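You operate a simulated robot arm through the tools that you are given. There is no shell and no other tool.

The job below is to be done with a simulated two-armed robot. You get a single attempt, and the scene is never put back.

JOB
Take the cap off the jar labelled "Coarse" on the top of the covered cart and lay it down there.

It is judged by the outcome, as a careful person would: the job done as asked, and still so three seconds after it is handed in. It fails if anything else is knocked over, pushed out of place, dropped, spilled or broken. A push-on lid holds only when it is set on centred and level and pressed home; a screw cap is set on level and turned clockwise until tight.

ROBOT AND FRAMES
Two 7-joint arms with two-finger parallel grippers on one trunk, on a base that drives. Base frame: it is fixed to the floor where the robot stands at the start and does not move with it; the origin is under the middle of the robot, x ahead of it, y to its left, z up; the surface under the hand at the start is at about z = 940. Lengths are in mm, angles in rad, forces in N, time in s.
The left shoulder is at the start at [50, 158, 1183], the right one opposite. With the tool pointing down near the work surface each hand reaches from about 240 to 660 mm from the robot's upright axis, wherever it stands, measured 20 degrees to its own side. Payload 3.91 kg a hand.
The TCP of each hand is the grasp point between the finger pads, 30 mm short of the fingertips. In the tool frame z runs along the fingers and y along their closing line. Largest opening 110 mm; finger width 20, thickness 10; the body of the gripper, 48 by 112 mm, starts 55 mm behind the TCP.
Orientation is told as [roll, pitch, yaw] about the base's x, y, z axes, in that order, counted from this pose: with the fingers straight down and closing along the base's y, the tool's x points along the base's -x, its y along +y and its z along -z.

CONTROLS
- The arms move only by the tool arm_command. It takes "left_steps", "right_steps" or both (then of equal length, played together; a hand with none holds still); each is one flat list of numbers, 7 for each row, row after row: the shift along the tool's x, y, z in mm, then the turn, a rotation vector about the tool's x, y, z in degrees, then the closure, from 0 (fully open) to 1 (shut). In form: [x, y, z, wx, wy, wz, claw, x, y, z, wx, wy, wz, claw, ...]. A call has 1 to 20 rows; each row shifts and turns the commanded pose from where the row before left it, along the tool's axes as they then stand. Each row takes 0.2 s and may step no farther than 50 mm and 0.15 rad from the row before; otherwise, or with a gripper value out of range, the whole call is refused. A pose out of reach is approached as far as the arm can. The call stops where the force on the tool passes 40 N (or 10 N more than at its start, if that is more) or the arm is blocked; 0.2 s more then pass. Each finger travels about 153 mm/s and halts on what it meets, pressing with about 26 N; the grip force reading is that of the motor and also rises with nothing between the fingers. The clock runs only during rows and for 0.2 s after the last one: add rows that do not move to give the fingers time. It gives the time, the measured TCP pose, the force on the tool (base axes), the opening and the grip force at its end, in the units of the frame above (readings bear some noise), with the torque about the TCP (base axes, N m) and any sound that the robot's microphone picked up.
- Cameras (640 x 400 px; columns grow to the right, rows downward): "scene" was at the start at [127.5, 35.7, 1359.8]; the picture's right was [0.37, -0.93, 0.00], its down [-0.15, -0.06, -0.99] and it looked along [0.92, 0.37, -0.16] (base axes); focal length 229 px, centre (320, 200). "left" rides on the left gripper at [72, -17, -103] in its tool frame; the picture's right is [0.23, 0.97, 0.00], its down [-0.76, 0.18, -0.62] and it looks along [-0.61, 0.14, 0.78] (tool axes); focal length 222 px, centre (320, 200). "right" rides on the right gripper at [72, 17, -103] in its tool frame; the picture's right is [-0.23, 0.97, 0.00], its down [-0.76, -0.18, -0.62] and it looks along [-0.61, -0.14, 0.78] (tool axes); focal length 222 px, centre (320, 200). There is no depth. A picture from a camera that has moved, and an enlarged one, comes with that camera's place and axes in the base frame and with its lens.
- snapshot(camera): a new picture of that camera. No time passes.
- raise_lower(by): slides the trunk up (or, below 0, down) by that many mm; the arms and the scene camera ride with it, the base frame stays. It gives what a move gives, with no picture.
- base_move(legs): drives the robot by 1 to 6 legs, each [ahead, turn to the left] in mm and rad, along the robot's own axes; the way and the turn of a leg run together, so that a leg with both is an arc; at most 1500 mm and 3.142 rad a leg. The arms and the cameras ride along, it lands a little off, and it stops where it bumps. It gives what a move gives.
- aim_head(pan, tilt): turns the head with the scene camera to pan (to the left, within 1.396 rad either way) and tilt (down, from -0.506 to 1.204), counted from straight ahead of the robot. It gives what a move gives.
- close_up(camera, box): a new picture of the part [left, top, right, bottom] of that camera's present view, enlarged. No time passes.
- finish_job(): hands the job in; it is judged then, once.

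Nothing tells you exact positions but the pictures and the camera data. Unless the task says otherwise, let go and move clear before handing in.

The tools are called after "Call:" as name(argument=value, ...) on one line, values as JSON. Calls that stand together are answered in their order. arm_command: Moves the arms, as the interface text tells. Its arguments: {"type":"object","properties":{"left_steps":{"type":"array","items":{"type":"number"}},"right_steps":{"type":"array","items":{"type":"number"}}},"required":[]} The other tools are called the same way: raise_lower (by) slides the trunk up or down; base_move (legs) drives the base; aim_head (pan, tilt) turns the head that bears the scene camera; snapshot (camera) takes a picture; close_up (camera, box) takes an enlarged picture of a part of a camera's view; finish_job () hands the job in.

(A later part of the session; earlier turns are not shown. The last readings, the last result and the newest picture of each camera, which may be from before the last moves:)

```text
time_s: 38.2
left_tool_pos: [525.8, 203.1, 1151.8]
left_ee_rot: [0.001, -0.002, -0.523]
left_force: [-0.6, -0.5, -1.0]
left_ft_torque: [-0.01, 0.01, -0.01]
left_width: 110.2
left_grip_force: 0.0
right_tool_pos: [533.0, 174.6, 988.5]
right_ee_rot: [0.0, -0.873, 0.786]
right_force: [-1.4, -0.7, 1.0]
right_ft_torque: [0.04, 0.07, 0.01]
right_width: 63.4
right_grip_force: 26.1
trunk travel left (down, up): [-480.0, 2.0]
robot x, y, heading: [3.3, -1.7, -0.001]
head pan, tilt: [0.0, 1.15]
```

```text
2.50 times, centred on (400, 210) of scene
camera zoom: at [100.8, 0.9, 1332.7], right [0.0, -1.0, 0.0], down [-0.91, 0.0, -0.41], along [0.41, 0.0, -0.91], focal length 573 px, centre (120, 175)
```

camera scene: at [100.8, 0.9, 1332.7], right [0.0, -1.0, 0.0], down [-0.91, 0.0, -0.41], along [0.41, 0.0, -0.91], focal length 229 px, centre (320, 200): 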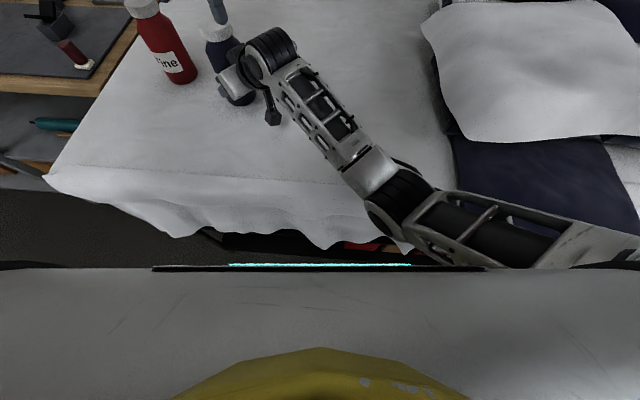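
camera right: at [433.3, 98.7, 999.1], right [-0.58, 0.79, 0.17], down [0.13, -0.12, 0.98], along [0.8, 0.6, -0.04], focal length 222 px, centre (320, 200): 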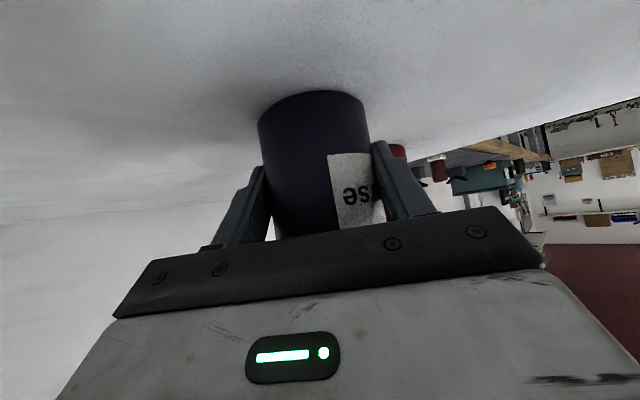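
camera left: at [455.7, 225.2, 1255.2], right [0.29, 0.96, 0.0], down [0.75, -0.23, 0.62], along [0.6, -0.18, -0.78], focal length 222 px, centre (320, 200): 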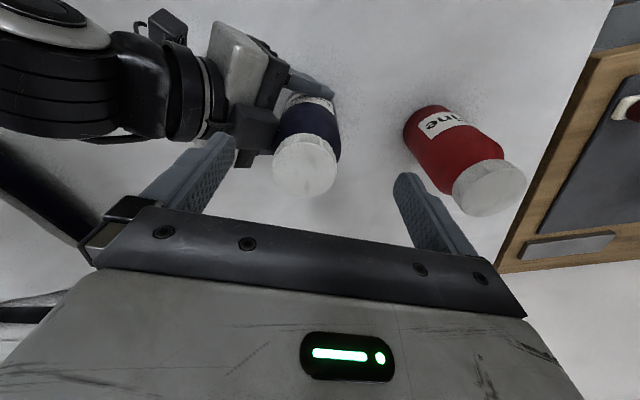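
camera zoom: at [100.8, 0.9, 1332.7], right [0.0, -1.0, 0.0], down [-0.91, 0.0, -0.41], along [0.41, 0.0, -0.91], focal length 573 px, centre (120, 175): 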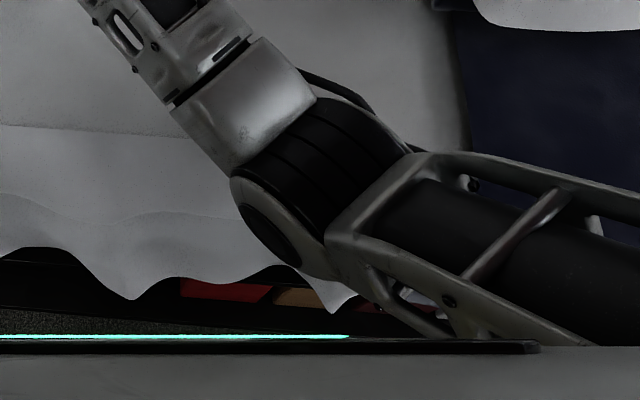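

The right elbow sits near the cart edge and there's limited room to drive forward, so a small right turn of the base (~0.12 rad) is the better fix: it brings the jar into the left hand's range. First I'll move the left hand up and away, then release the jar with the right hand.

Call:
arm_command(left_steps=[0, 0, -20, 0, 0, 0, 0, 0, 0, -20, 0, 0, 0, 0, 0, 0, -20, 0, 0, 0, 0, 25, 4, -10, 0, 0, 0, 0, 25, 4, -10, 0, 0, 0, 0, 25, 4, 0, 0, 0, 0, 0, 25, 4, 0, 0, 0, 0, 0, 25, 4, 0, 0, 0, 0, 0])

Call:
arm_command(right_steps=[0, 0, 0, 0, 0, 0, 0.35, 0, 0, 0, 0, 0, 0, 0.2, 0, 0, 0, 0, 0, 0, 0, 0, 0, 0, 0, 0, 0, 0])

Call:
aim_head(pan=0.382, tilt=0.45)

Call:
snapshot(camera="scene")

Call:
close_up(camera="right", box=[200, 95, 456, 255])

```text
time_s: 40.0
left_tool_pos: [421.5, 289.1, 1230.4]
left_ee_rot: [0.0, -0.001, -0.521]
left_force: [-0.2, -0.9, 0.0]
left_ft_torque: [-0.04, 0.03, -0.02]
left_width: 109.8
left_grip_force: 0.1
left hand out of reach, approached as far as the arm can: row 2, 3
right_tool_pos: [533.0, 173.9, 988.3]
right_ee_rot: [0.0, -0.872, 0.785]
right_force: [-1.0, -1.1, 0.8]
right_ft_torque: [0.07, 0.04, 0.03]
right_width: 63.5
right_grip_force: 25.8
trunk travel left (down, up): [-480.0, 2.0]
robot x, y, heading: [0.9, -0.8, -0.003]
head pan, tilt: [0.0, 1.15]
```

```text
time_s: 41.0
left_tool_pos: [421.5, 286.9, 1230.4]
left_ee_rot: [0.001, -0.002, -0.521]
left_force: [0.1, -0.2, -0.8]
left_ft_torque: [-0.01, -0.04, 0.01]
left_width: 110.1
left_grip_force: 0.0
right_tool_pos: [534.0, 173.5, 988.2]
right_ee_rot: [0.001, -0.874, 0.785]
right_force: [-1.0, -0.3, 0.4]
right_ft_torque: [0.0, -0.01, -0.04]
right_width: 110.1
right_grip_force: 0.0
trunk travel left (down, up): [-480.0, 2.0]
robot x, y, heading: [0.8, 2.9, -0.003]
head pan, tilt: [0.0, 1.15]
```

```text
time_s: 42.1
left_tool_pos: [421.6, 289.2, 1231.3]
left_ee_rot: [0.0, -0.002, -0.522]
left_force: [0.1, -0.8, -0.6]
left_ft_torque: [0.01, 0.02, -0.01]
left_width: 110.0
left_grip_force: 0.1
right_tool_pos: [533.5, 175.2, 990.1]
right_ee_rot: [-0.002, -0.873, 0.786]
right_force: [0.5, 0.4, 0.0]
right_ft_torque: [-0.02, -0.01, 0.0]
right_width: 110.2
right_grip_force: 0.1
trunk travel left (down, up): [-480.0, 2.0]
robot x, y, heading: [-0.8, 0.8, -0.002]
head pan, tilt: [0.382, 0.45]
```

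```text
taken
camera scene: at [126.7, 35.2, 1387.9], right [0.37, -0.93, 0.0], down [-0.4, -0.16, -0.9], along [0.84, 0.34, -0.44], focal length 229 px, centre (320, 200)
```

scene: 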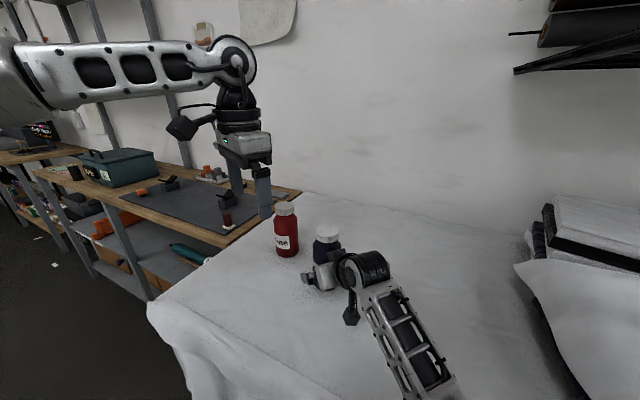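

```text
2.50 times, centred on (328, 175) of right
camera zoom: at [433.0, 99.0, 999.0], right [-0.59, 0.79, 0.17], down [0.13, -0.12, 0.98], along [0.8, 0.6, -0.04], focal length 555 px, centre (300, 262)
```

zoom: 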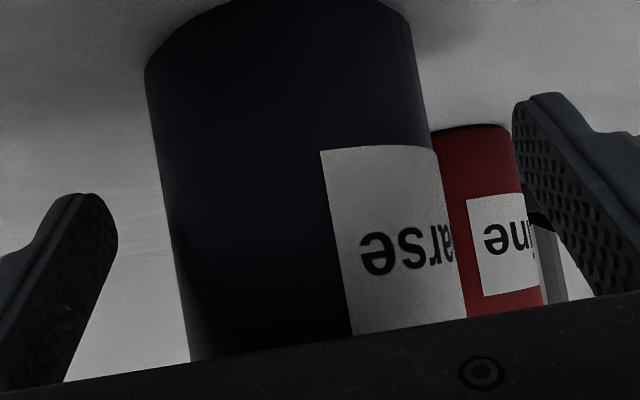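

The jar stands untouched with the fingers open. Raising the right hand straight up until its fingers clear the cap.

Call:
arm_command(right_steps=[-7.66, 0, -6.43, 0, 0, 0, 0, -11.5, 0, -9.64, 0, 0, 0, 0, -11.5, 0, -9.64, 0, 0, 0, 0, -11.5, 0, -9.64, 0, 0, 0, 0, -11.5, 0, -9.64, 0, 0, 0, 0, -11.5, 0, -9.64, 0, 0, 0, 0, -11.5, 0, -9.64, 0, 0, 0, 0, -11.5, 0, -9.64, 0, 0, 0, 0, -11.5, 0, -9.64, 0, 0, 0, 0, -11.5, 0, -9.64, 0, 0, 0, 0, -11.5, 0, -9.64, 0, 0, 0, 0, 0, 0, 0, 0, 0, 0, 0])

Call:
snapshot(camera="scene")

Call:
snapshot(camera="right")

```text
time_s: 44.7
left_tool_pos: [421.3, 288.2, 1230.8]
left_ee_rot: [0.0, -0.003, -0.521]
left_force: [0.7, -1.2, -0.2]
left_ft_torque: [0.02, 0.01, 0.0]
left_width: 110.2
left_grip_force: 0.0
right_tool_pos: [533.0, 173.5, 1149.1]
right_ee_rot: [0.0, -0.874, 0.785]
right_force: [0.0, 1.0, -0.5]
right_ft_torque: [0.0, 0.01, 0.0]
right_width: 109.7
right_grip_force: 0.1
trunk travel left (down, up): [-480.0, 2.0]
robot x, y, heading: [0.8, -1.3, -0.0]
head pan, tilt: [0.382, 0.45]
```

```text
taken
camera scene: at [126.7, 35.3, 1387.9], right [0.37, -0.93, 0.0], down [-0.4, -0.16, -0.9], along [0.84, 0.34, -0.44], focal length 229 px, centre (320, 200)
```

scene: 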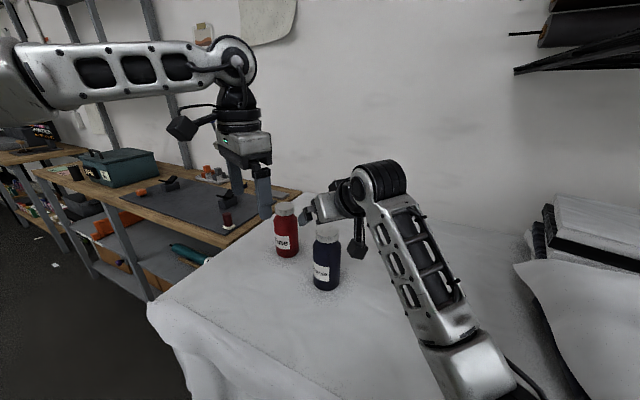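

```text
taken
camera right: at [432.6, 99.0, 1159.0], right [-0.58, 0.79, 0.17], down [0.13, -0.12, 0.98], along [0.8, 0.6, -0.04], focal length 222 px, centre (320, 200)
```

right: 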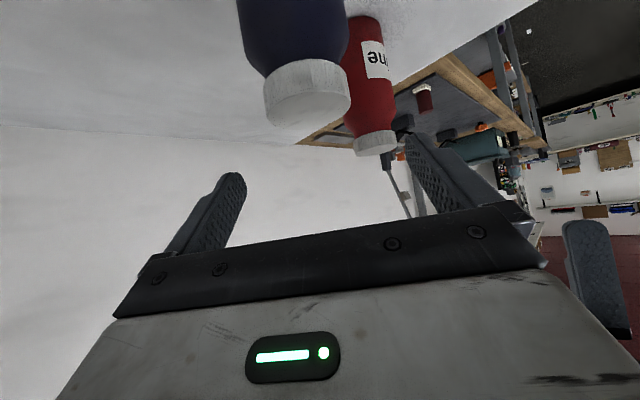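

Both hands are clear above the jars. Turning the base right by 0.12 rad.

Call:
base_move(legs=[[0, -0.12]])

Call:
snapshot(camera="scene")

Call:
snapshot(camera="right")

Call:
snapshot(camera="left")

```text
time_s: 45.7
left_tool_pos: [452.1, 234.5, 1231.4]
left_ee_rot: [0.001, -0.001, -0.645]
left_force: [-0.5, -0.1, -0.1]
left_ft_torque: [0.02, -0.02, 0.02]
left_width: 110.1
left_grip_force: 0.1
right_tool_pos: [550.1, 109.3, 1149.4]
right_ee_rot: [0.002, -0.874, 0.662]
right_force: [0.5, -0.5, 0.2]
right_ft_torque: [0.01, 0.04, 0.02]
right_width: 110.1
right_grip_force: 0.0
trunk travel left (down, up): [-480.0, 2.0]
robot x, y, heading: [-1.8, 2.8, -0.12]
head pan, tilt: [0.382, 0.45]
```

```text
taken
camera scene: at [130.0, 19.3, 1387.9], right [0.26, -0.97, 0.0], down [-0.42, -0.11, -0.9], along [0.87, 0.23, -0.44], focal length 229 px, centre (320, 200)
```

scene: 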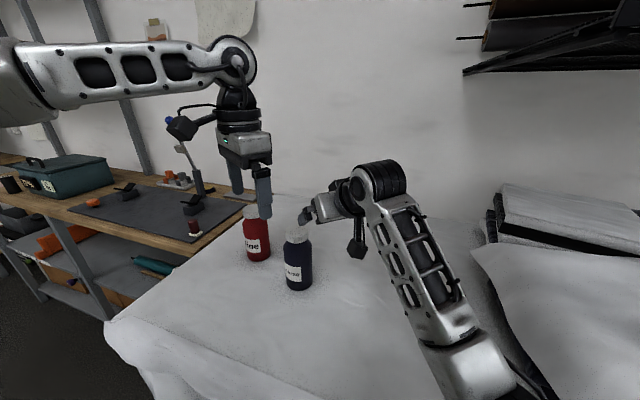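

```text
taken
camera right: at [441.1, 45.8, 1159.3], right [-0.49, 0.86, 0.17], down [0.12, -0.13, 0.98], along [0.87, 0.5, -0.04], focal length 222 px, centre (320, 200)
```

right: 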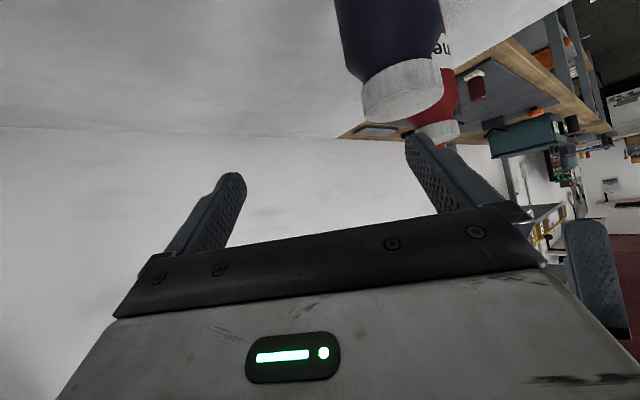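

```text
taken
camera left: at [386.8, 265.0, 1334.0], right [0.4, 0.92, 0.0], down [0.71, -0.32, 0.62], along [0.57, -0.25, -0.78], focal length 222 px, centre (320, 200)
```

left: 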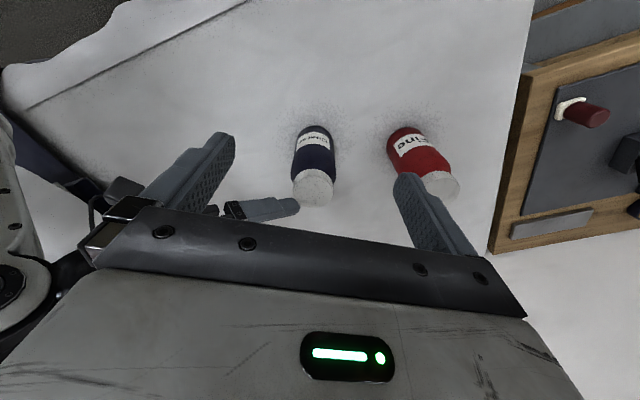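

The turn went cleanly. Now an unobstructed view lets me measure the jar accurately.

Call:
close_up(camera="scene", box=[240, 210, 368, 300])

Call:
close_up(camera="left", box=[250, 110, 410, 210])

Call:
close_up(camera="right", box=[310, 0, 470, 140])

```text
4.44 times, centred on (304, 255) of scene
camera zoom: at [130.0, 19.3, 1387.9], right [0.26, -0.97, 0.0], down [-0.42, -0.11, -0.9], along [0.87, 0.23, -0.44], focal length 1019 px, centre (391, -44)
```

zoom: 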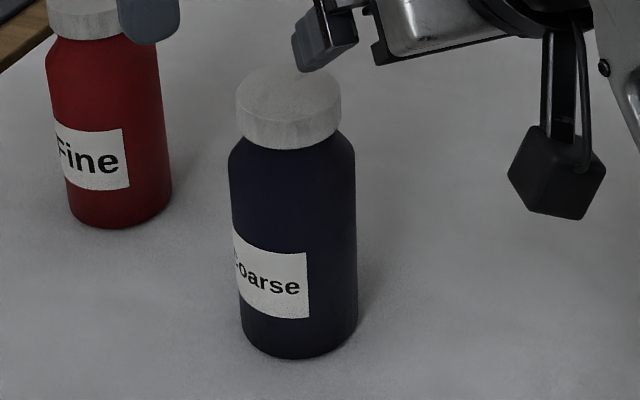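

```text
4.00 times, centred on (330, 160) of left
camera zoom: at [386.8, 265.0, 1334.0], right [0.4, 0.92, 0.0], down [0.71, -0.32, 0.62], along [0.57, -0.25, -0.78], focal length 888 px, centre (280, 360)
```

zoom: 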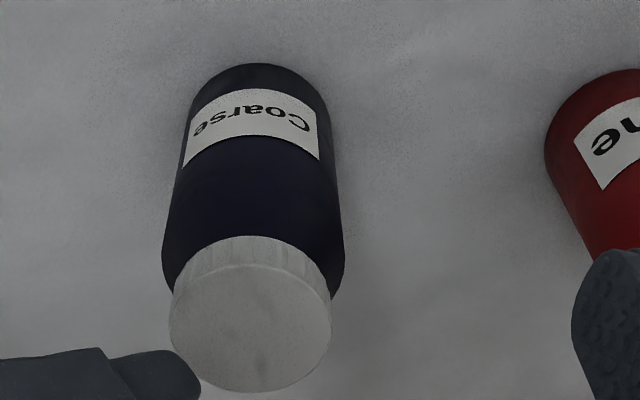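

```text
2.86 times, centred on (390, 70) of right
camera zoom: at [441.1, 45.8, 1159.3], right [-0.49, 0.86, 0.17], down [0.12, -0.13, 0.98], along [0.87, 0.5, -0.04], focal length 635 px, centre (120, 571)
```

zoom: 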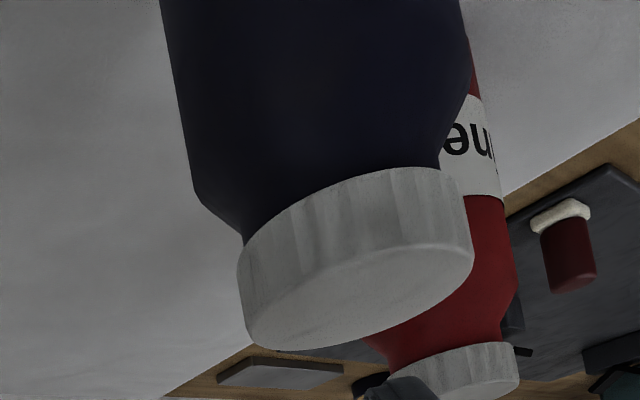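

Jar axis confirmed at ≈(546, 186), right where it started. I'll move the left hand a bit further out of the way, then shift the right hand (still above the cap) back over the jar and restore its 45° yaw.

Call:
arm_command(left_steps=[15.5, 4, -8, 0, 0, 0, 0, 15.5, 4, -8, 0, 0, 0, 0, 15.5, 4, -8, 0, 0, 0, 0, 15.5, 4, -8, 0, 0, 0, 0])

Call:
arm_command(right_steps=[-3.28, 12.1, 3.9, 0, 0, 0, 0, -3.28, 12.1, 3.9, 0, 0, 0, 0, -3.28, 12.1, 3.9, 0, 0, 0, 0, -3.28, 12.1, 3.9, 0, 0, 0, 0, -3.28, 12.3, 3.9, 0, 0, 0, 0, 0, 0, 0, -2.7, 0, -2.3, 0, 0, 0, 0, -2.7, 0, -2.3, 0, 0, 0, 0, 0, 0, 0, 0])

Call:
snapshot(camera="scene")

Call:
snapshot(camera="right")

```text
time_s: 46.7
left_tool_pos: [413.7, 284.4, 1261.7]
left_ee_rot: [0.0, -0.003, -0.646]
left_force: [0.0, 0.5, 0.2]
left_ft_torque: [0.0, 0.0, 0.01]
left_width: 109.9
left_grip_force: 0.1
right_tool_pos: [549.8, 109.0, 1148.2]
right_ee_rot: [-0.002, -0.873, 0.666]
right_force: [-0.5, 0.3, 0.6]
right_ft_torque: [0.01, -0.02, 0.02]
right_width: 110.3
right_grip_force: 0.0
trunk travel left (down, up): [-480.0, 2.0]
robot x, y, heading: [-0.1, 4.4, -0.118]
head pan, tilt: [0.382, 0.45]
```

```text
time_s: 48.5
left_tool_pos: [413.2, 284.5, 1262.0]
left_ee_rot: [0.0, 0.0, -0.646]
left_force: [-0.3, -0.1, 0.3]
left_ft_torque: [0.02, -0.01, 0.01]
left_width: 110.0
left_grip_force: 0.2
right_tool_pos: [532.3, 171.7, 1148.6]
right_ee_rot: [0.0, -0.871, 0.789]
right_force: [0.2, -0.4, 0.3]
right_ft_torque: [0.02, 0.0, -0.03]
right_width: 110.1
right_grip_force: 0.0
trunk travel left (down, up): [-480.0, 2.0]
robot x, y, heading: [-0.8, 2.1, -0.125]
head pan, tilt: [0.382, 0.45]
```

```text
taken
camera scene: at [129.9, 19.9, 1387.9], right [0.26, -0.97, 0.0], down [-0.42, -0.11, -0.9], along [0.87, 0.23, -0.44], focal length 229 px, centre (320, 200)
```

scene: 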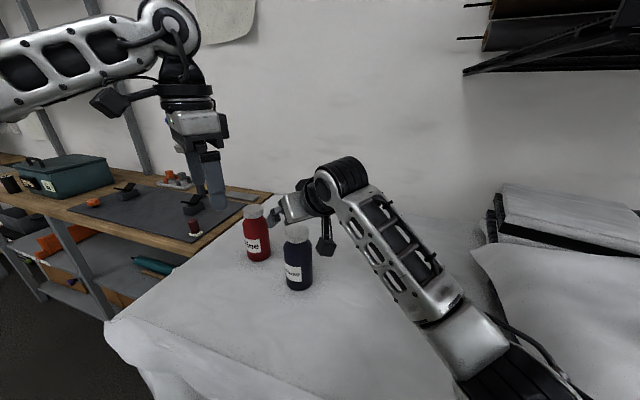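

```text
taken
camera right: at [432.2, 97.0, 1159.5], right [-0.59, 0.79, 0.17], down [0.13, -0.12, 0.98], along [0.8, 0.6, -0.04], focal length 222 px, centre (320, 200)
```

right: 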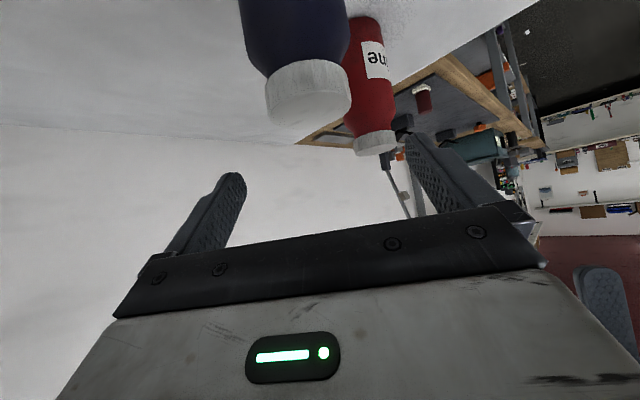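

The right hand is centred over the jar again. Descending around it in two stages.

Call:
arm_command(right_steps=[9.2, 0, 7.7, 0, 0, 0, 0, 9.2, 0, 7.7, 0, 0, 0, 0, 9.2, 0, 7.7, 0, 0, 0, 0, 9.2, 0, 7.7, 0, 0, 0, 0, 9.2, 0, 7.7, 0, 0, 0, 0, 9.2, 0, 7.7, 0, 0, 0, 0, 9.2, 0, 7.7, 0, 0, 0, 0, 0, 0, 0, 0, 0, 0, 0])

Call:
close_up(camera="right", box=[200, 50, 456, 210])

Call:
close_up(camera="scene", box=[220, 170, 412, 300])

```text
time_s: 50.3
left_tool_pos: [412.8, 284.2, 1261.7]
left_ee_rot: [0.001, -0.002, -0.644]
left_force: [0.5, 0.6, 0.3]
left_ft_torque: [0.0, 0.03, 0.01]
left_width: 109.8
left_grip_force: 0.1
right_tool_pos: [533.6, 173.5, 1064.1]
right_ee_rot: [-0.002, -0.872, 0.788]
right_force: [-0.1, 0.0, 0.3]
right_ft_torque: [0.01, 0.03, -0.01]
right_width: 109.8
right_grip_force: 0.1
trunk travel left (down, up): [-480.0, 2.0]
robot x, y, heading: [-1.5, -0.1, -0.119]
head pan, tilt: [0.382, 0.45]
```

```text
2.50 times, centred on (328, 130) of right
camera zoom: at [433.1, 97.6, 1074.8], right [-0.59, 0.79, 0.17], down [0.13, -0.12, 0.98], along [0.8, 0.6, -0.04], focal length 555 px, centre (300, 375)
```

zoom: 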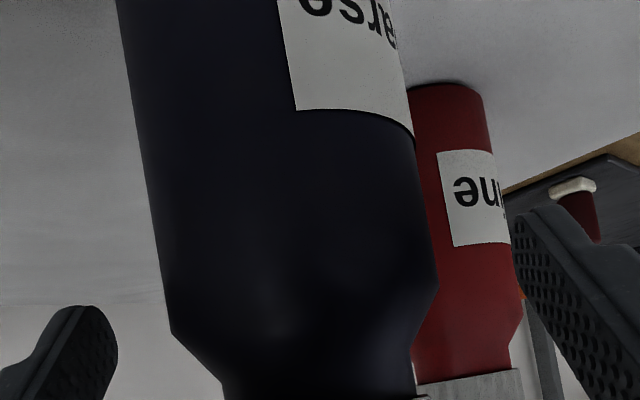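

```text
3.08 times, centred on (316, 235) of scene
camera zoom: at [129.9, 19.9, 1387.9], right [0.26, -0.97, 0.0], down [-0.42, -0.11, -0.9], along [0.87, 0.23, -0.44], focal length 705 px, centre (332, 92)
```

zoom: 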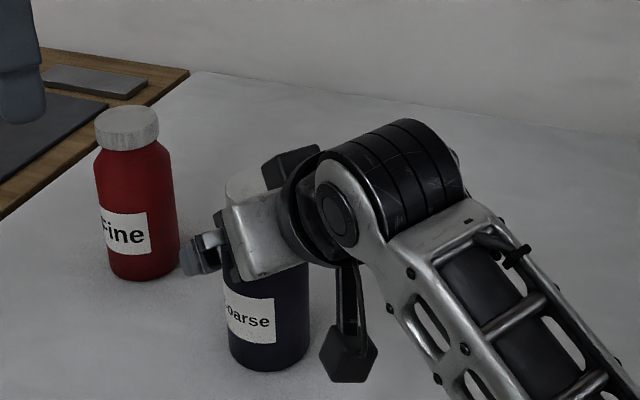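

Call:
arm_command(right_steps=[9.2, 0, 7.7, 0, 0, 0, 0, 9.2, 0, 7.7, 0, 0, 0, 0, 9.2, 0, 7.7, 0, 0, 0, 0, 9.2, 0, 7.7, 0, 0, 0, 0, 9.2, 0, 7.7, 0, 0, 0, 0, 6.2, 0.5, 5.2, 0, 0, 0, 0, 6.0, 0.5, 5.1, 0, 0, 0, 0, 0, 0, 0, 0, 0, 0, 0, 0, 0, 0, 0, 0, 0, 0])

Call:
close_up(camera="right", box=[200, 95, 456, 255])

Call:
close_up(camera="scene", box=[220, 190, 412, 320])

```text
time_s: 52.3
left_tool_pos: [412.6, 283.7, 1262.5]
left_ee_rot: [0.0, -0.002, -0.643]
left_force: [-0.4, -0.5, 0.1]
left_ft_torque: [0.01, -0.01, 0.0]
left_width: 109.9
left_grip_force: 0.1
right_tool_pos: [531.9, 172.5, 989.6]
right_ee_rot: [-0.003, -0.874, 0.789]
right_force: [-0.4, -0.2, -0.3]
right_ft_torque: [0.01, 0.05, 0.0]
right_width: 109.9
right_grip_force: 0.0
trunk travel left (down, up): [-480.0, 2.0]
robot x, y, heading: [1.1, -1.6, -0.126]
head pan, tilt: [0.382, 0.45]
```

```text
2.50 times, centred on (328, 175) of right
camera zoom: at [431.4, 96.9, 999.2], right [-0.59, 0.79, 0.17], down [0.13, -0.12, 0.98], along [0.8, 0.6, -0.04], focal length 555 px, centre (300, 262)
```

zoom: 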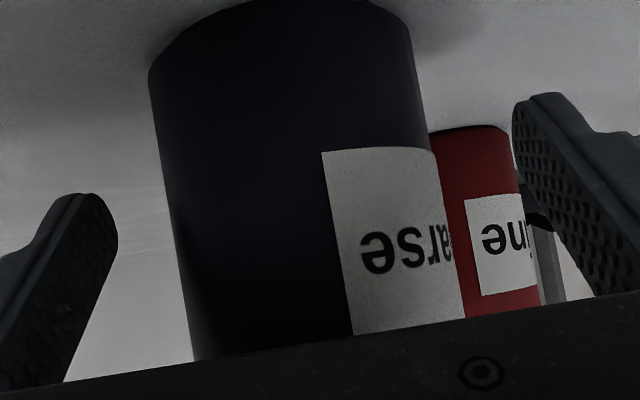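

```text
3.08 times, centred on (316, 255) of scene
camera zoom: at [129.9, 19.9, 1387.9], right [0.26, -0.97, 0.0], down [-0.42, -0.11, -0.9], along [0.87, 0.23, -0.44], focal length 705 px, centre (332, 31)
```

zoom: 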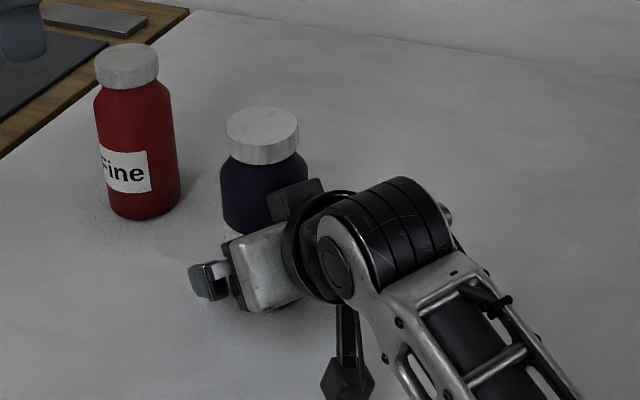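

The right hand straddles the jar again, centred. Before gripping, I'll check the left hand can now reach over the cap, and rotate it to a start yaw of about −100° for unscrewing.

Call:
arm_command(left_steps=[-20.7, 0.2, 14, 0, 0, 7.9, 0, -20.7, 2.9, 14, 0, 0, 7.9, 0, -20.3, 5.7, 14, 0, 0, 7.9, 0, -19.2, 8.3, 14, 0, 0, 7.9, 0])

Call:
snapshot(camera="scene")

```text
time_s: 53.3
left_tool_pos: [376.7, 137.9, 1209.4]
left_ee_rot: [0.005, 0.0, -1.193]
left_force: [-0.4, -0.1, 0.5]
left_ft_torque: [0.0, -0.01, 0.01]
left_width: 110.0
left_grip_force: 0.0
left hand out of reach, approached as far as the arm can: row 1, 2, 3, 4
right_tool_pos: [532.2, 171.5, 989.5]
right_ee_rot: [-0.001, -0.875, 0.79]
right_force: [0.4, -0.4, 0.0]
right_ft_torque: [0.02, 0.01, 0.01]
right_width: 110.0
right_grip_force: 0.0
trunk travel left (down, up): [-480.0, 2.0]
robot x, y, heading: [0.4, 1.2, -0.114]
head pan, tilt: [0.382, 0.45]
```

```text
taken
camera scene: at [129.7, 19.2, 1388.0], right [0.26, -0.97, 0.0], down [-0.42, -0.11, -0.9], along [0.87, 0.23, -0.43], focal length 229 px, centre (320, 200)
```

scene: 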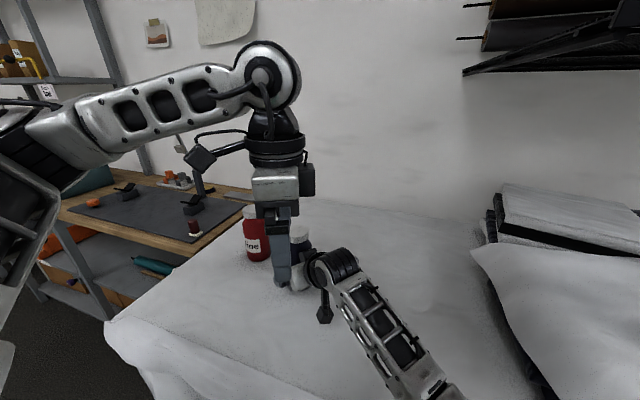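

That rotation direction runs into the left wrist's limit and the hand drifted to (377, 138), though nothing was touched. I'll lift it straight up and undo the rotation.

Call:
arm_command(left_steps=[0, 0, -15, 0, 0, 0, 0, 0, 0, -15, 0, 0, 0, 0, 0, 0, -15, 0, 0, 0, 0, 0, 0, 0, 0, 0, -7.9, 0, 0, 0, 0, 0, 0, -7.9, 0, 0, 0, 0, 0, 0, -7.9, 0, 0, 0, 0, 0, 0, -7.9, 0, 0, 0, 0, 0, 0, 0, 0])

Call:
snapshot(camera="scene")

```text
time_s: 55.1
left_tool_pos: [376.0, 140.0, 1253.6]
left_ee_rot: [-0.001, -0.002, -0.642]
left_force: [0.2, -0.3, 0.9]
left_ft_torque: [0.01, 0.03, 0.04]
left_width: 109.9
left_grip_force: 0.1
right_tool_pos: [532.0, 172.4, 988.5]
right_ee_rot: [-0.002, -0.872, 0.789]
right_force: [-0.7, -0.7, -0.8]
right_ft_torque: [-0.01, 0.0, 0.01]
right_width: 110.0
right_grip_force: 0.0
trunk travel left (down, up): [-480.0, 2.0]
robot x, y, heading: [-0.9, 2.3, -0.122]
head pan, tilt: [0.382, 0.45]
```

```text
taken
camera scene: at [130.0, 19.9, 1387.9], right [0.26, -0.97, 0.0], down [-0.42, -0.11, -0.9], along [0.87, 0.23, -0.44], focal length 229 px, centre (320, 200)
```

scene: 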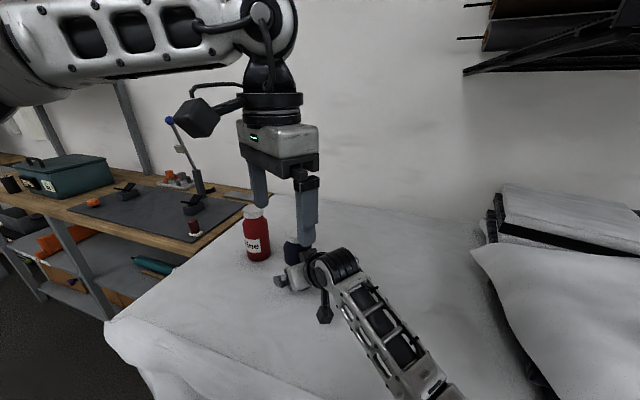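

Recovered: left at (376, 140, 1254), yaw −37°. Now a pure translation to above the cap at z≈1180 to test reach after the base turn.

Call:
arm_command(left_steps=[-13.6, 17.3, 5, 0, 0, 0, 0, -13.6, 17.3, 7, 0, 0, 0, 0, -13.6, 17.3, 8, 0, 0, 0, 0, -13.6, 17.3, 8, 0, 0, 0, 0, -13.6, 17.3, 10, 0, 0, 0, 0, -13.6, 17.3, 12, 0, 0, 0, 0, -13.6, 17.3, 12, 0, 0, 0, 0, -13.6, 17.3, 12, 0, 0, 0, 0, 0, 0, 0, 0, 0, 0, 0])

Call:
snapshot(camera="scene")

Call:
snapshot(camera="left")

```text
time_s: 57.1
left_tool_pos: [537.4, 179.5, 1178.3]
left_ee_rot: [0.004, -0.001, -0.638]
left_force: [0.2, 0.0, -0.2]
left_ft_torque: [-0.01, -0.01, -0.02]
left_width: 109.9
left_grip_force: 0.0
left hand out of reach, approached as far as the arm can: row 8
right_tool_pos: [532.4, 171.7, 988.9]
right_ee_rot: [-0.001, -0.873, 0.787]
right_force: [0.7, -0.6, 1.3]
right_ft_torque: [0.0, 0.02, 0.0]
right_width: 109.7
right_grip_force: 0.0
trunk travel left (down, up): [-480.0, 2.0]
robot x, y, heading: [-1.3, -0.4, -0.122]
head pan, tilt: [0.382, 0.45]
```

```text
taken
camera scene: at [130.0, 20.0, 1387.9], right [0.26, -0.97, 0.0], down [-0.42, -0.11, -0.9], along [0.87, 0.23, -0.44], focal length 229 px, centre (320, 200)
```

scene: 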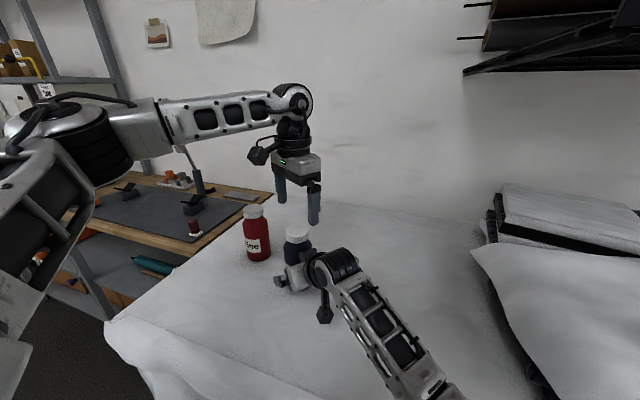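

```text
taken
camera left: at [469.1, 210.2, 1280.9], right [0.4, 0.92, 0.0], down [0.71, -0.31, 0.63], along [0.57, -0.25, -0.78], focal length 222 px, centre (320, 200)
```

left: 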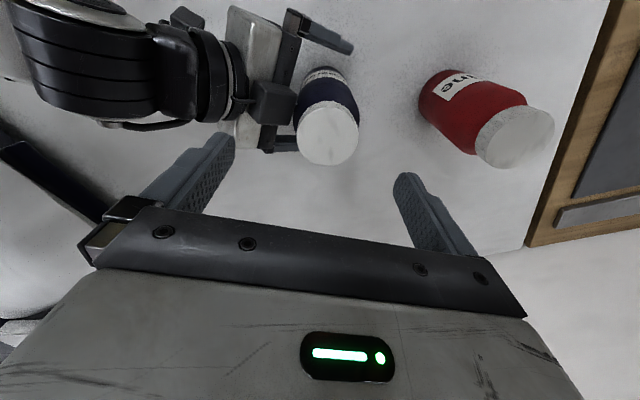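

The left hand's limit is radial (about 10 mm short of the cap axis, improving lower down). To get comfortable margin for both arms I'll back both hands off, turn another 0.06 rad right and drive forward 15 mm, then re-approach.

Call:
arm_command(left_steps=[10, 0.6, -15, 0, 0, 0, 0, 20, 1.1, -12, 0, 0, 0, 0, 20, 1.1, -12, 0, 0, 0, 0, 20, 1.1, -12, 0, 0, 0, 0, 20, 1.1, -11, 0, 0, 0, 0, 20, 1.1, -11, 0, 0, 0, 0, 20, 1.1, -11, 0, 0, 0, 0, 20, 1.1, 0, 0, 0, 0, 0])

Call:
arm_command(right_steps=[-7.66, 0, -6.43, 0, 0, 0, 0, -11.5, 0, -9.64, 0, 0, 0, 0, -11.5, 0, -9.64, 0, 0, 0, 0, -11.5, 0, -9.64, 0, 0, 0, 0, -11.5, 0, -9.64, 0, 0, 0, 0, -11.5, 0, -9.64, 0, 0, 0, 0, -11.5, 0, -9.64, 0, 0, 0, 0, -11.5, 0, -9.64, 0, 0, 0, 0, -11.5, 0, -9.64, 0, 0, 0, 0, -11.5, 0, -9.64, 0, 0, 0, 0, -11.5, 0, -9.64, 0, 0, 0, 0, 0, 0, 0, 0, 0, 0, 0])

Call:
snapshot(camera="scene")

```text
time_s: 58.9
left_tool_pos: [422.0, 276.7, 1262.6]
left_ee_rot: [0.0, -0.001, -0.645]
left_force: [1.8, -0.6, 0.2]
left_ft_torque: [-0.01, -0.01, -0.03]
left_width: 109.8
left_grip_force: 0.2
right_tool_pos: [530.5, 172.8, 990.3]
right_ee_rot: [-0.002, -0.874, 0.79]
right_force: [-0.1, 0.5, 0.2]
right_ft_torque: [0.0, 0.0, 0.02]
right_width: 109.9
right_grip_force: 0.0
trunk travel left (down, up): [-480.0, 2.0]
robot x, y, heading: [-4.0, 1.0, -0.123]
head pan, tilt: [0.382, 0.45]
```

```text
time_s: 61.5
left_tool_pos: [422.6, 277.3, 1262.9]
left_ee_rot: [-0.001, -0.002, -0.644]
left_force: [-0.8, 0.0, 0.4]
left_ft_torque: [0.0, 0.0, -0.01]
left_width: 110.0
left_grip_force: 0.1
right_tool_pos: [530.7, 172.8, 1150.1]
right_ee_rot: [0.001, -0.874, 0.789]
right_force: [0.1, -0.5, -0.7]
right_ft_torque: [0.0, 0.02, -0.01]
right_width: 109.8
right_grip_force: 0.0
trunk travel left (down, up): [-480.0, 2.0]
robot x, y, heading: [-0.7, -1.1, -0.126]
head pan, tilt: [0.382, 0.45]
```

```text
taken
camera scene: at [129.9, 19.9, 1387.9], right [0.26, -0.97, 0.0], down [-0.42, -0.11, -0.9], along [0.87, 0.23, -0.44], focal length 229 px, centre (320, 200)
```

scene: 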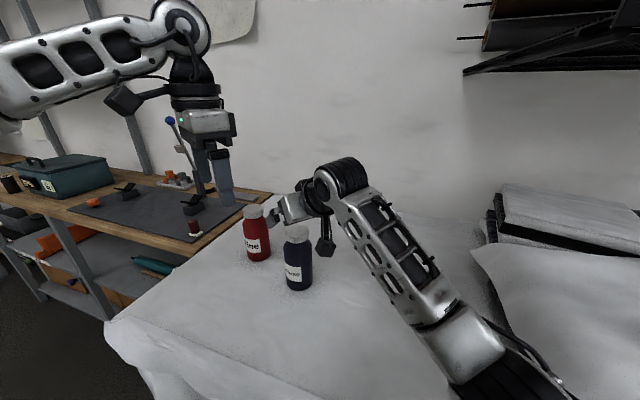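

Both hands are up and clear, jar standing. Turning a little further right and easing forward 15 mm.

Call:
base_move(legs=[[0, -0.06], [15, 0]])

Call:
snapshot(camera="scene")

Call:
close_up(camera="scene", box=[220, 210, 348, 300])

Call:
snapshot(camera="left")

```text
time_s: 62.7
left_tool_pos: [453.4, 250.9, 1263.3]
left_ee_rot: [0.0, 0.001, -0.703]
left_force: [0.0, 0.4, -0.7]
left_ft_torque: [0.02, 0.03, 0.0]
left_width: 110.1
left_grip_force: 0.0
right_tool_pos: [555.9, 137.7, 1148.6]
right_ee_rot: [-0.001, -0.873, 0.729]
right_force: [-0.7, 0.3, -0.4]
right_ft_torque: [-0.02, 0.04, 0.02]
right_width: 109.9
right_grip_force: 0.0
trunk travel left (down, up): [-480.0, 2.0]
robot x, y, heading: [11.9, -0.1, -0.172]
head pan, tilt: [0.382, 0.45]
```

```text
taken
camera scene: at [146.1, 9.5, 1387.9], right [0.2, -0.98, 0.0], down [-0.43, -0.09, -0.9], along [0.88, 0.18, -0.44], focal length 229 px, centre (320, 200)
```

scene: 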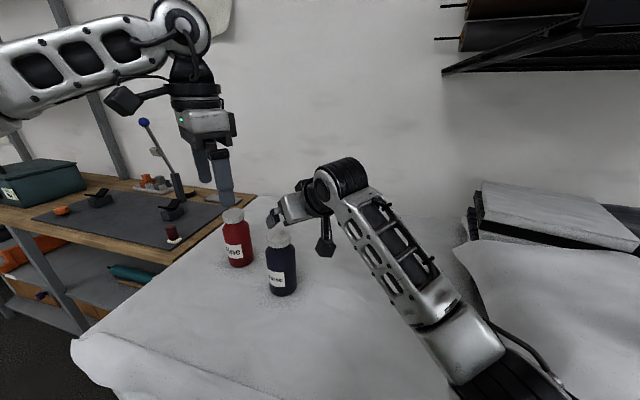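

```text
4.44 times, centred on (284, 255) of scene
camera zoom: at [146.1, 9.5, 1387.9], right [0.2, -0.98, 0.0], down [-0.43, -0.09, -0.9], along [0.88, 0.18, -0.44], focal length 1019 px, centre (480, -44)
```

zoom: 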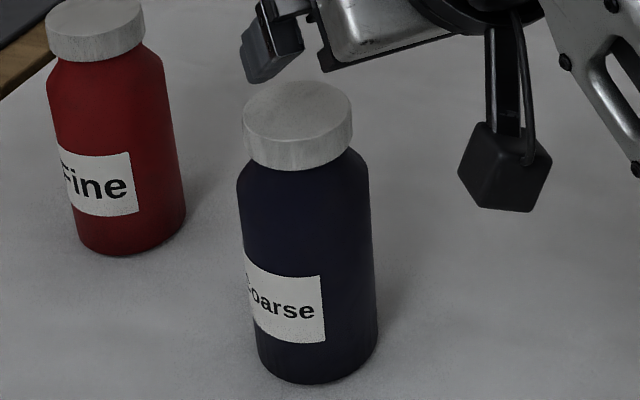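

```text
taken
camera left: at [388.3, 283.6, 1366.5], right [0.46, 0.89, 0.0], down [0.7, -0.36, 0.62], along [0.56, -0.28, -0.78], focal length 222 px, centre (320, 200)
```

left: 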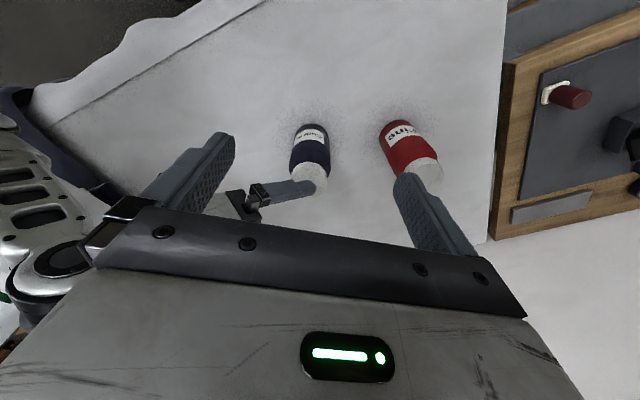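

Base is now at ≈(14, −2), heading −0.18. Re-centring the right hand over the jar (still above the cap), then checking.

Call:
arm_command(right_steps=[-0.8, 8.3, 0.9, 0, 0, 0, 0, -0.8, 8.3, 0.9, 0, 0, 0, 0, -0.8, 8.3, 0.9, 0, 0, 0, 0, -0.8, 8.3, 0.9, 0, 0, 0, 0, -0.7, 8.4, 1.0, 0, 0, 0, 0, 0, 0, 0, -2.45, 0, -2.06, 0, 0, 0, 0, 0, 0, 0, 0])

Call:
snapshot(camera="right")

Call:
close_up(camera="left", box=[220, 110, 380, 210])

```text
time_s: 64.3
left_tool_pos: [452.2, 249.2, 1263.9]
left_ee_rot: [0.002, -0.001, -0.702]
left_force: [0.8, 0.1, 0.2]
left_ft_torque: [0.01, -0.01, -0.01]
left_width: 110.0
left_grip_force: 0.1
right_tool_pos: [529.9, 175.2, 1148.8]
right_ee_rot: [0.0, -0.874, 0.787]
right_force: [-1.0, 0.0, -0.5]
right_ft_torque: [0.0, -0.01, -0.03]
right_width: 110.0
right_grip_force: 0.1
trunk travel left (down, up): [-480.0, 2.0]
robot x, y, heading: [16.3, -0.5, -0.181]
head pan, tilt: [0.382, 0.45]
```

```text
taken
camera right: at [430.4, 98.6, 1159.1], right [-0.59, 0.79, 0.17], down [0.13, -0.12, 0.98], along [0.8, 0.6, -0.04], focal length 222 px, centre (320, 200)
```

right: 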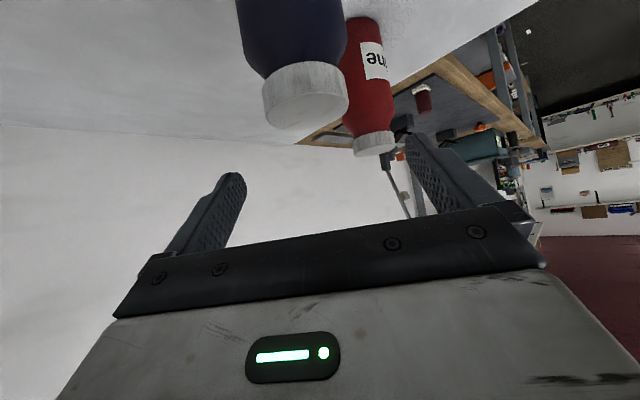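

```text
4.00 times, centred on (300, 160) of left
camera zoom: at [387.5, 283.9, 1366.7], right [0.46, 0.89, 0.0], down [0.69, -0.36, 0.62], along [0.56, -0.28, -0.78], focal length 888 px, centre (400, 360)
```

zoom: 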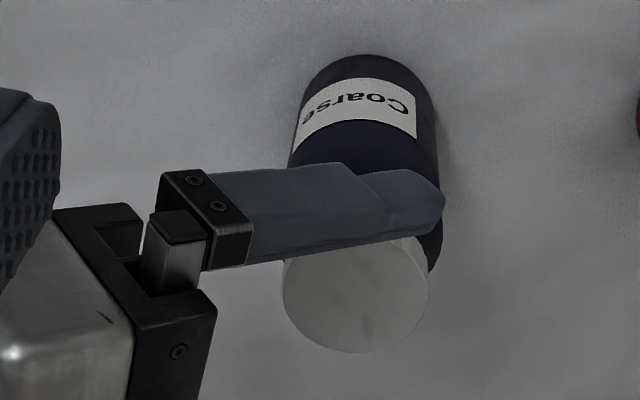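

Jar is about 2.5 mm to the −y side; I'll correct that while descending around it.

Call:
arm_command(right_steps=[0, -1.2, 0, 0, 0, 0, 0, 0, -1.2, 0, 0, 0, 0, 0, 9.2, 0, 7.7, 0, 0, 0, 0, 9.2, 0, 7.7, 0, 0, 0, 0, 9.2, 0, 7.7, 0, 0, 0, 0, 9.2, 0, 7.7, 0, 0, 0, 0, 9.2, 0, 7.7, 0, 0, 0, 0, 9.2, 0, 7.7, 0, 0, 0, 0, 9.2, 0, 7.7, 0, 0, 0, 0, 9.2, 0, 7.7, 0, 0, 0, 0, 0, 0, 0, 0, 0, 0, 0])

Call:
close_up(camera="right", box=[200, 50, 456, 210])

```text
time_s: 66.7
left_tool_pos: [452.9, 248.0, 1262.6]
left_ee_rot: [0.002, -0.001, -0.702]
left_force: [0.9, 0.3, 0.0]
left_ft_torque: [0.0, -0.01, 0.0]
left_width: 109.8
left_grip_force: 0.1
right_tool_pos: [532.8, 171.4, 1053.5]
right_ee_rot: [-0.001, -0.874, 0.787]
right_force: [-1.2, -0.1, 0.5]
right_ft_torque: [0.01, 0.01, 0.02]
right_width: 109.8
right_grip_force: 0.1
trunk travel left (down, up): [-480.0, 2.0]
robot x, y, heading: [10.1, -2.0, -0.178]
head pan, tilt: [0.382, 0.45]
```

```text
2.50 times, centred on (328, 130) of right
camera zoom: at [432.5, 97.3, 1063.0], right [-0.59, 0.79, 0.17], down [0.13, -0.12, 0.98], along [0.8, 0.6, -0.04], focal length 555 px, centre (300, 375)
```

zoom: 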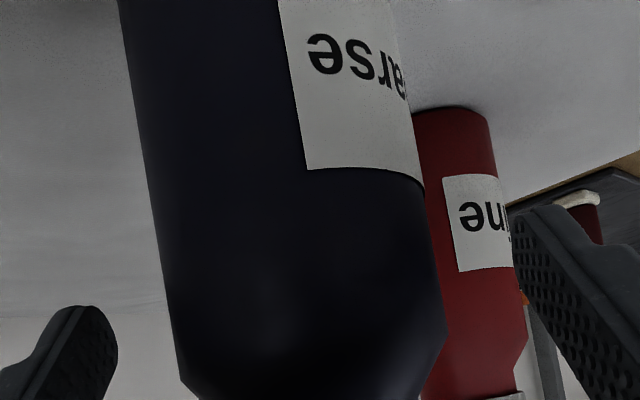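

Call:
arm_command(right_steps=[9.2, 0, 7.7, 0, 0, 0, 0, 9.2, 0, 7.7, 0, 0, 0, 0, 9.2, 0, 7.7, 0, 0, 0, 0, 9.2, 0, 7.7, 0, 0, 0, 0, 6.5, 0.5, 5.5, 0, 0, 0, 0, 6.5, 0.5, 5.5, 0, 0, 0, 0, 0, 0, 0, 0, 0, 0, 0, 0, 0, 0, 0, 0, 0, 0])

Call:
close_up(camera="right", box=[200, 95, 456, 255])

Call:
close_up(camera="scene", box=[200, 190, 392, 320])

```text
time_s: 68.5
left_tool_pos: [453.2, 249.0, 1262.5]
left_ee_rot: [0.003, -0.001, -0.701]
left_force: [-0.7, -0.4, 0.0]
left_ft_torque: [-0.01, -0.02, -0.01]
left_width: 110.1
left_grip_force: 0.2
right_tool_pos: [531.9, 170.5, 985.8]
right_ee_rot: [-0.003, -0.869, 0.787]
right_force: [-0.3, 0.0, 0.5]
right_ft_torque: [0.02, 0.01, 0.0]
right_width: 110.1
right_grip_force: 0.0
trunk travel left (down, up): [-480.0, 2.0]
robot x, y, heading: [13.6, -3.0, -0.182]
head pan, tilt: [0.382, 0.45]
```

```text
2.50 times, centred on (328, 175) of right
camera zoom: at [431.6, 96.0, 997.1], right [-0.58, 0.79, 0.17], down [0.13, -0.11, 0.98], along [0.8, 0.6, -0.04], focal length 555 px, centre (300, 262)
```

zoom: 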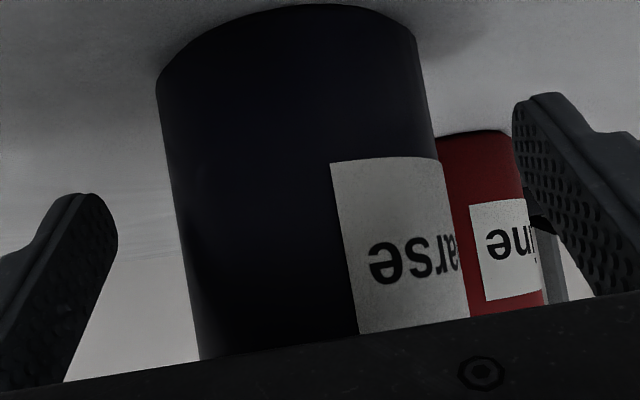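

```text
3.08 times, centred on (296, 255) of scene
camera zoom: at [145.3, 9.7, 1387.9], right [0.2, -0.98, 0.0], down [-0.43, -0.09, -0.9], along [0.88, 0.18, -0.44], focal length 705 px, centre (394, 31)
```

zoom: 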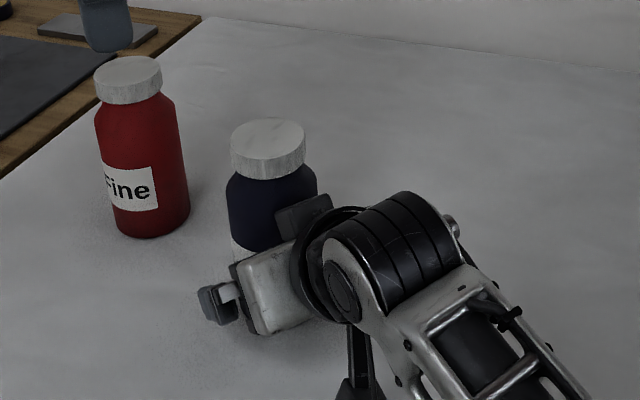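

Jar is about 2 mm toward +y of the hand; I'll correct and close on it.

Call:
arm_command(right_steps=[0, 1, 0, 0, 0, 0, 0.1, 0, 1, 0, 0, 0, 0, 0.2, 0, 0, 0, 0, 0, 0, 0.29, 0, 0, 0, 0, 0, 0, 0.29])

Call:
close_up(camera="right", box=[200, 95, 456, 255])

```text
time_s: 69.5
left_tool_pos: [451.8, 248.5, 1263.7]
left_ee_rot: [0.002, -0.002, -0.7]
left_force: [0.9, -0.4, 0.1]
left_ft_torque: [0.02, -0.02, 0.02]
left_width: 110.2
left_grip_force: 0.0
right_tool_pos: [533.4, 168.7, 985.0]
right_ee_rot: [-0.006, -0.867, 0.785]
right_force: [0.0, -0.1, -0.6]
right_ft_torque: [0.03, -0.01, 0.0]
right_width: 78.3
right_grip_force: 0.1
trunk travel left (down, up): [-480.0, 2.0]
robot x, y, heading: [16.2, 1.2, -0.18]
head pan, tilt: [0.382, 0.45]
```

```text
2.50 times, centred on (328, 175) of right
camera zoom: at [432.2, 94.1, 995.5], right [-0.58, 0.8, 0.17], down [0.13, -0.11, 0.98], along [0.8, 0.59, -0.04], focal length 555 px, centre (300, 262)
```

zoom: 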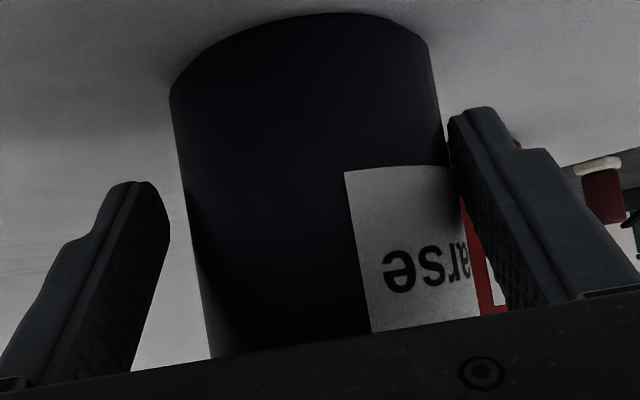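

The right arm is up against a joint limit again at this yaw (it drifts instead of following). I'll reopen and swing its yaw about 12° further, as that relieved it before.

Call:
arm_command(right_steps=[0, 0, 0, 0, 0, 0, 0.1, 0, 0, 0, 0, 0, 0, 0, 0, -4.1, 0, 0, 0, 0, 0, 0, -4.2, 0, 0, 0, 0, 0, 0, 0, 0, -3.07, 0, -2.57, 0, 0, 0, 0, -3.07, 0, -2.57, 0, 0, 0, 0, -3.07, 0, -2.57, 0, 0, 0, 0, 0, 0, 0, 0, 0, 0, 0, 0, 0, 0, 0])

Call:
close_up(camera="right", box=[200, 95, 456, 255])

Call:
close_up(camera="scene", box=[200, 190, 392, 320])

```text
time_s: 71.5
left_tool_pos: [452.6, 249.8, 1263.5]
left_ee_rot: [0.003, -0.001, -0.702]
left_force: [-0.6, 0.3, 0.0]
left_ft_torque: [-0.03, 0.0, 0.02]
left_width: 110.2
left_grip_force: 0.0
right_tool_pos: [537.8, 168.8, 988.8]
right_ee_rot: [-0.002, -0.874, 0.996]
right_force: [0.7, -0.6, -0.2]
right_ft_torque: [0.0, 0.01, 0.02]
right_width: 109.7
right_grip_force: 0.1
trunk travel left (down, up): [-480.0, 2.0]
robot x, y, heading: [15.8, -2.4, -0.179]
head pan, tilt: [0.382, 0.45]
```

```text
2.50 times, centred on (328, 175) of right
camera zoom: at [455.5, 73.8, 999.0], right [-0.74, 0.65, 0.17], down [0.15, -0.09, 0.98], along [0.66, 0.75, -0.04], focal length 555 px, centre (300, 262)
```

zoom: 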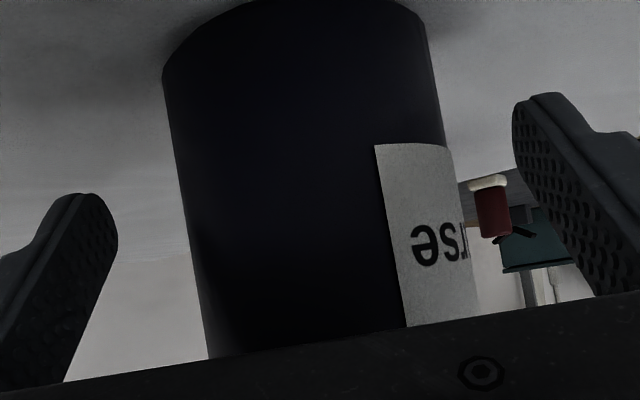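

```text
3.08 times, centred on (296, 255) of scene
camera zoom: at [145.4, 9.7, 1387.9], right [0.2, -0.98, 0.0], down [-0.43, -0.09, -0.9], along [0.88, 0.18, -0.44], focal length 705 px, centre (394, 31)
```

zoom: 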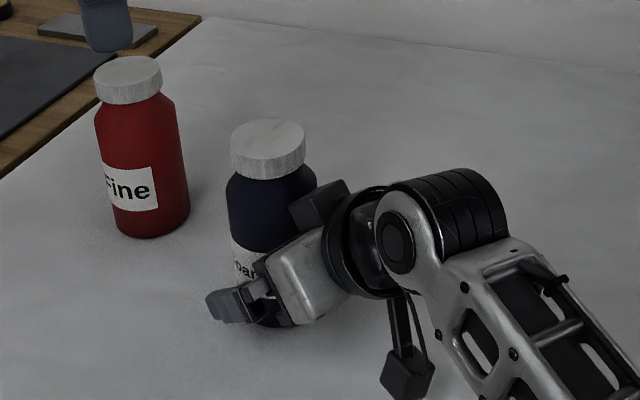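

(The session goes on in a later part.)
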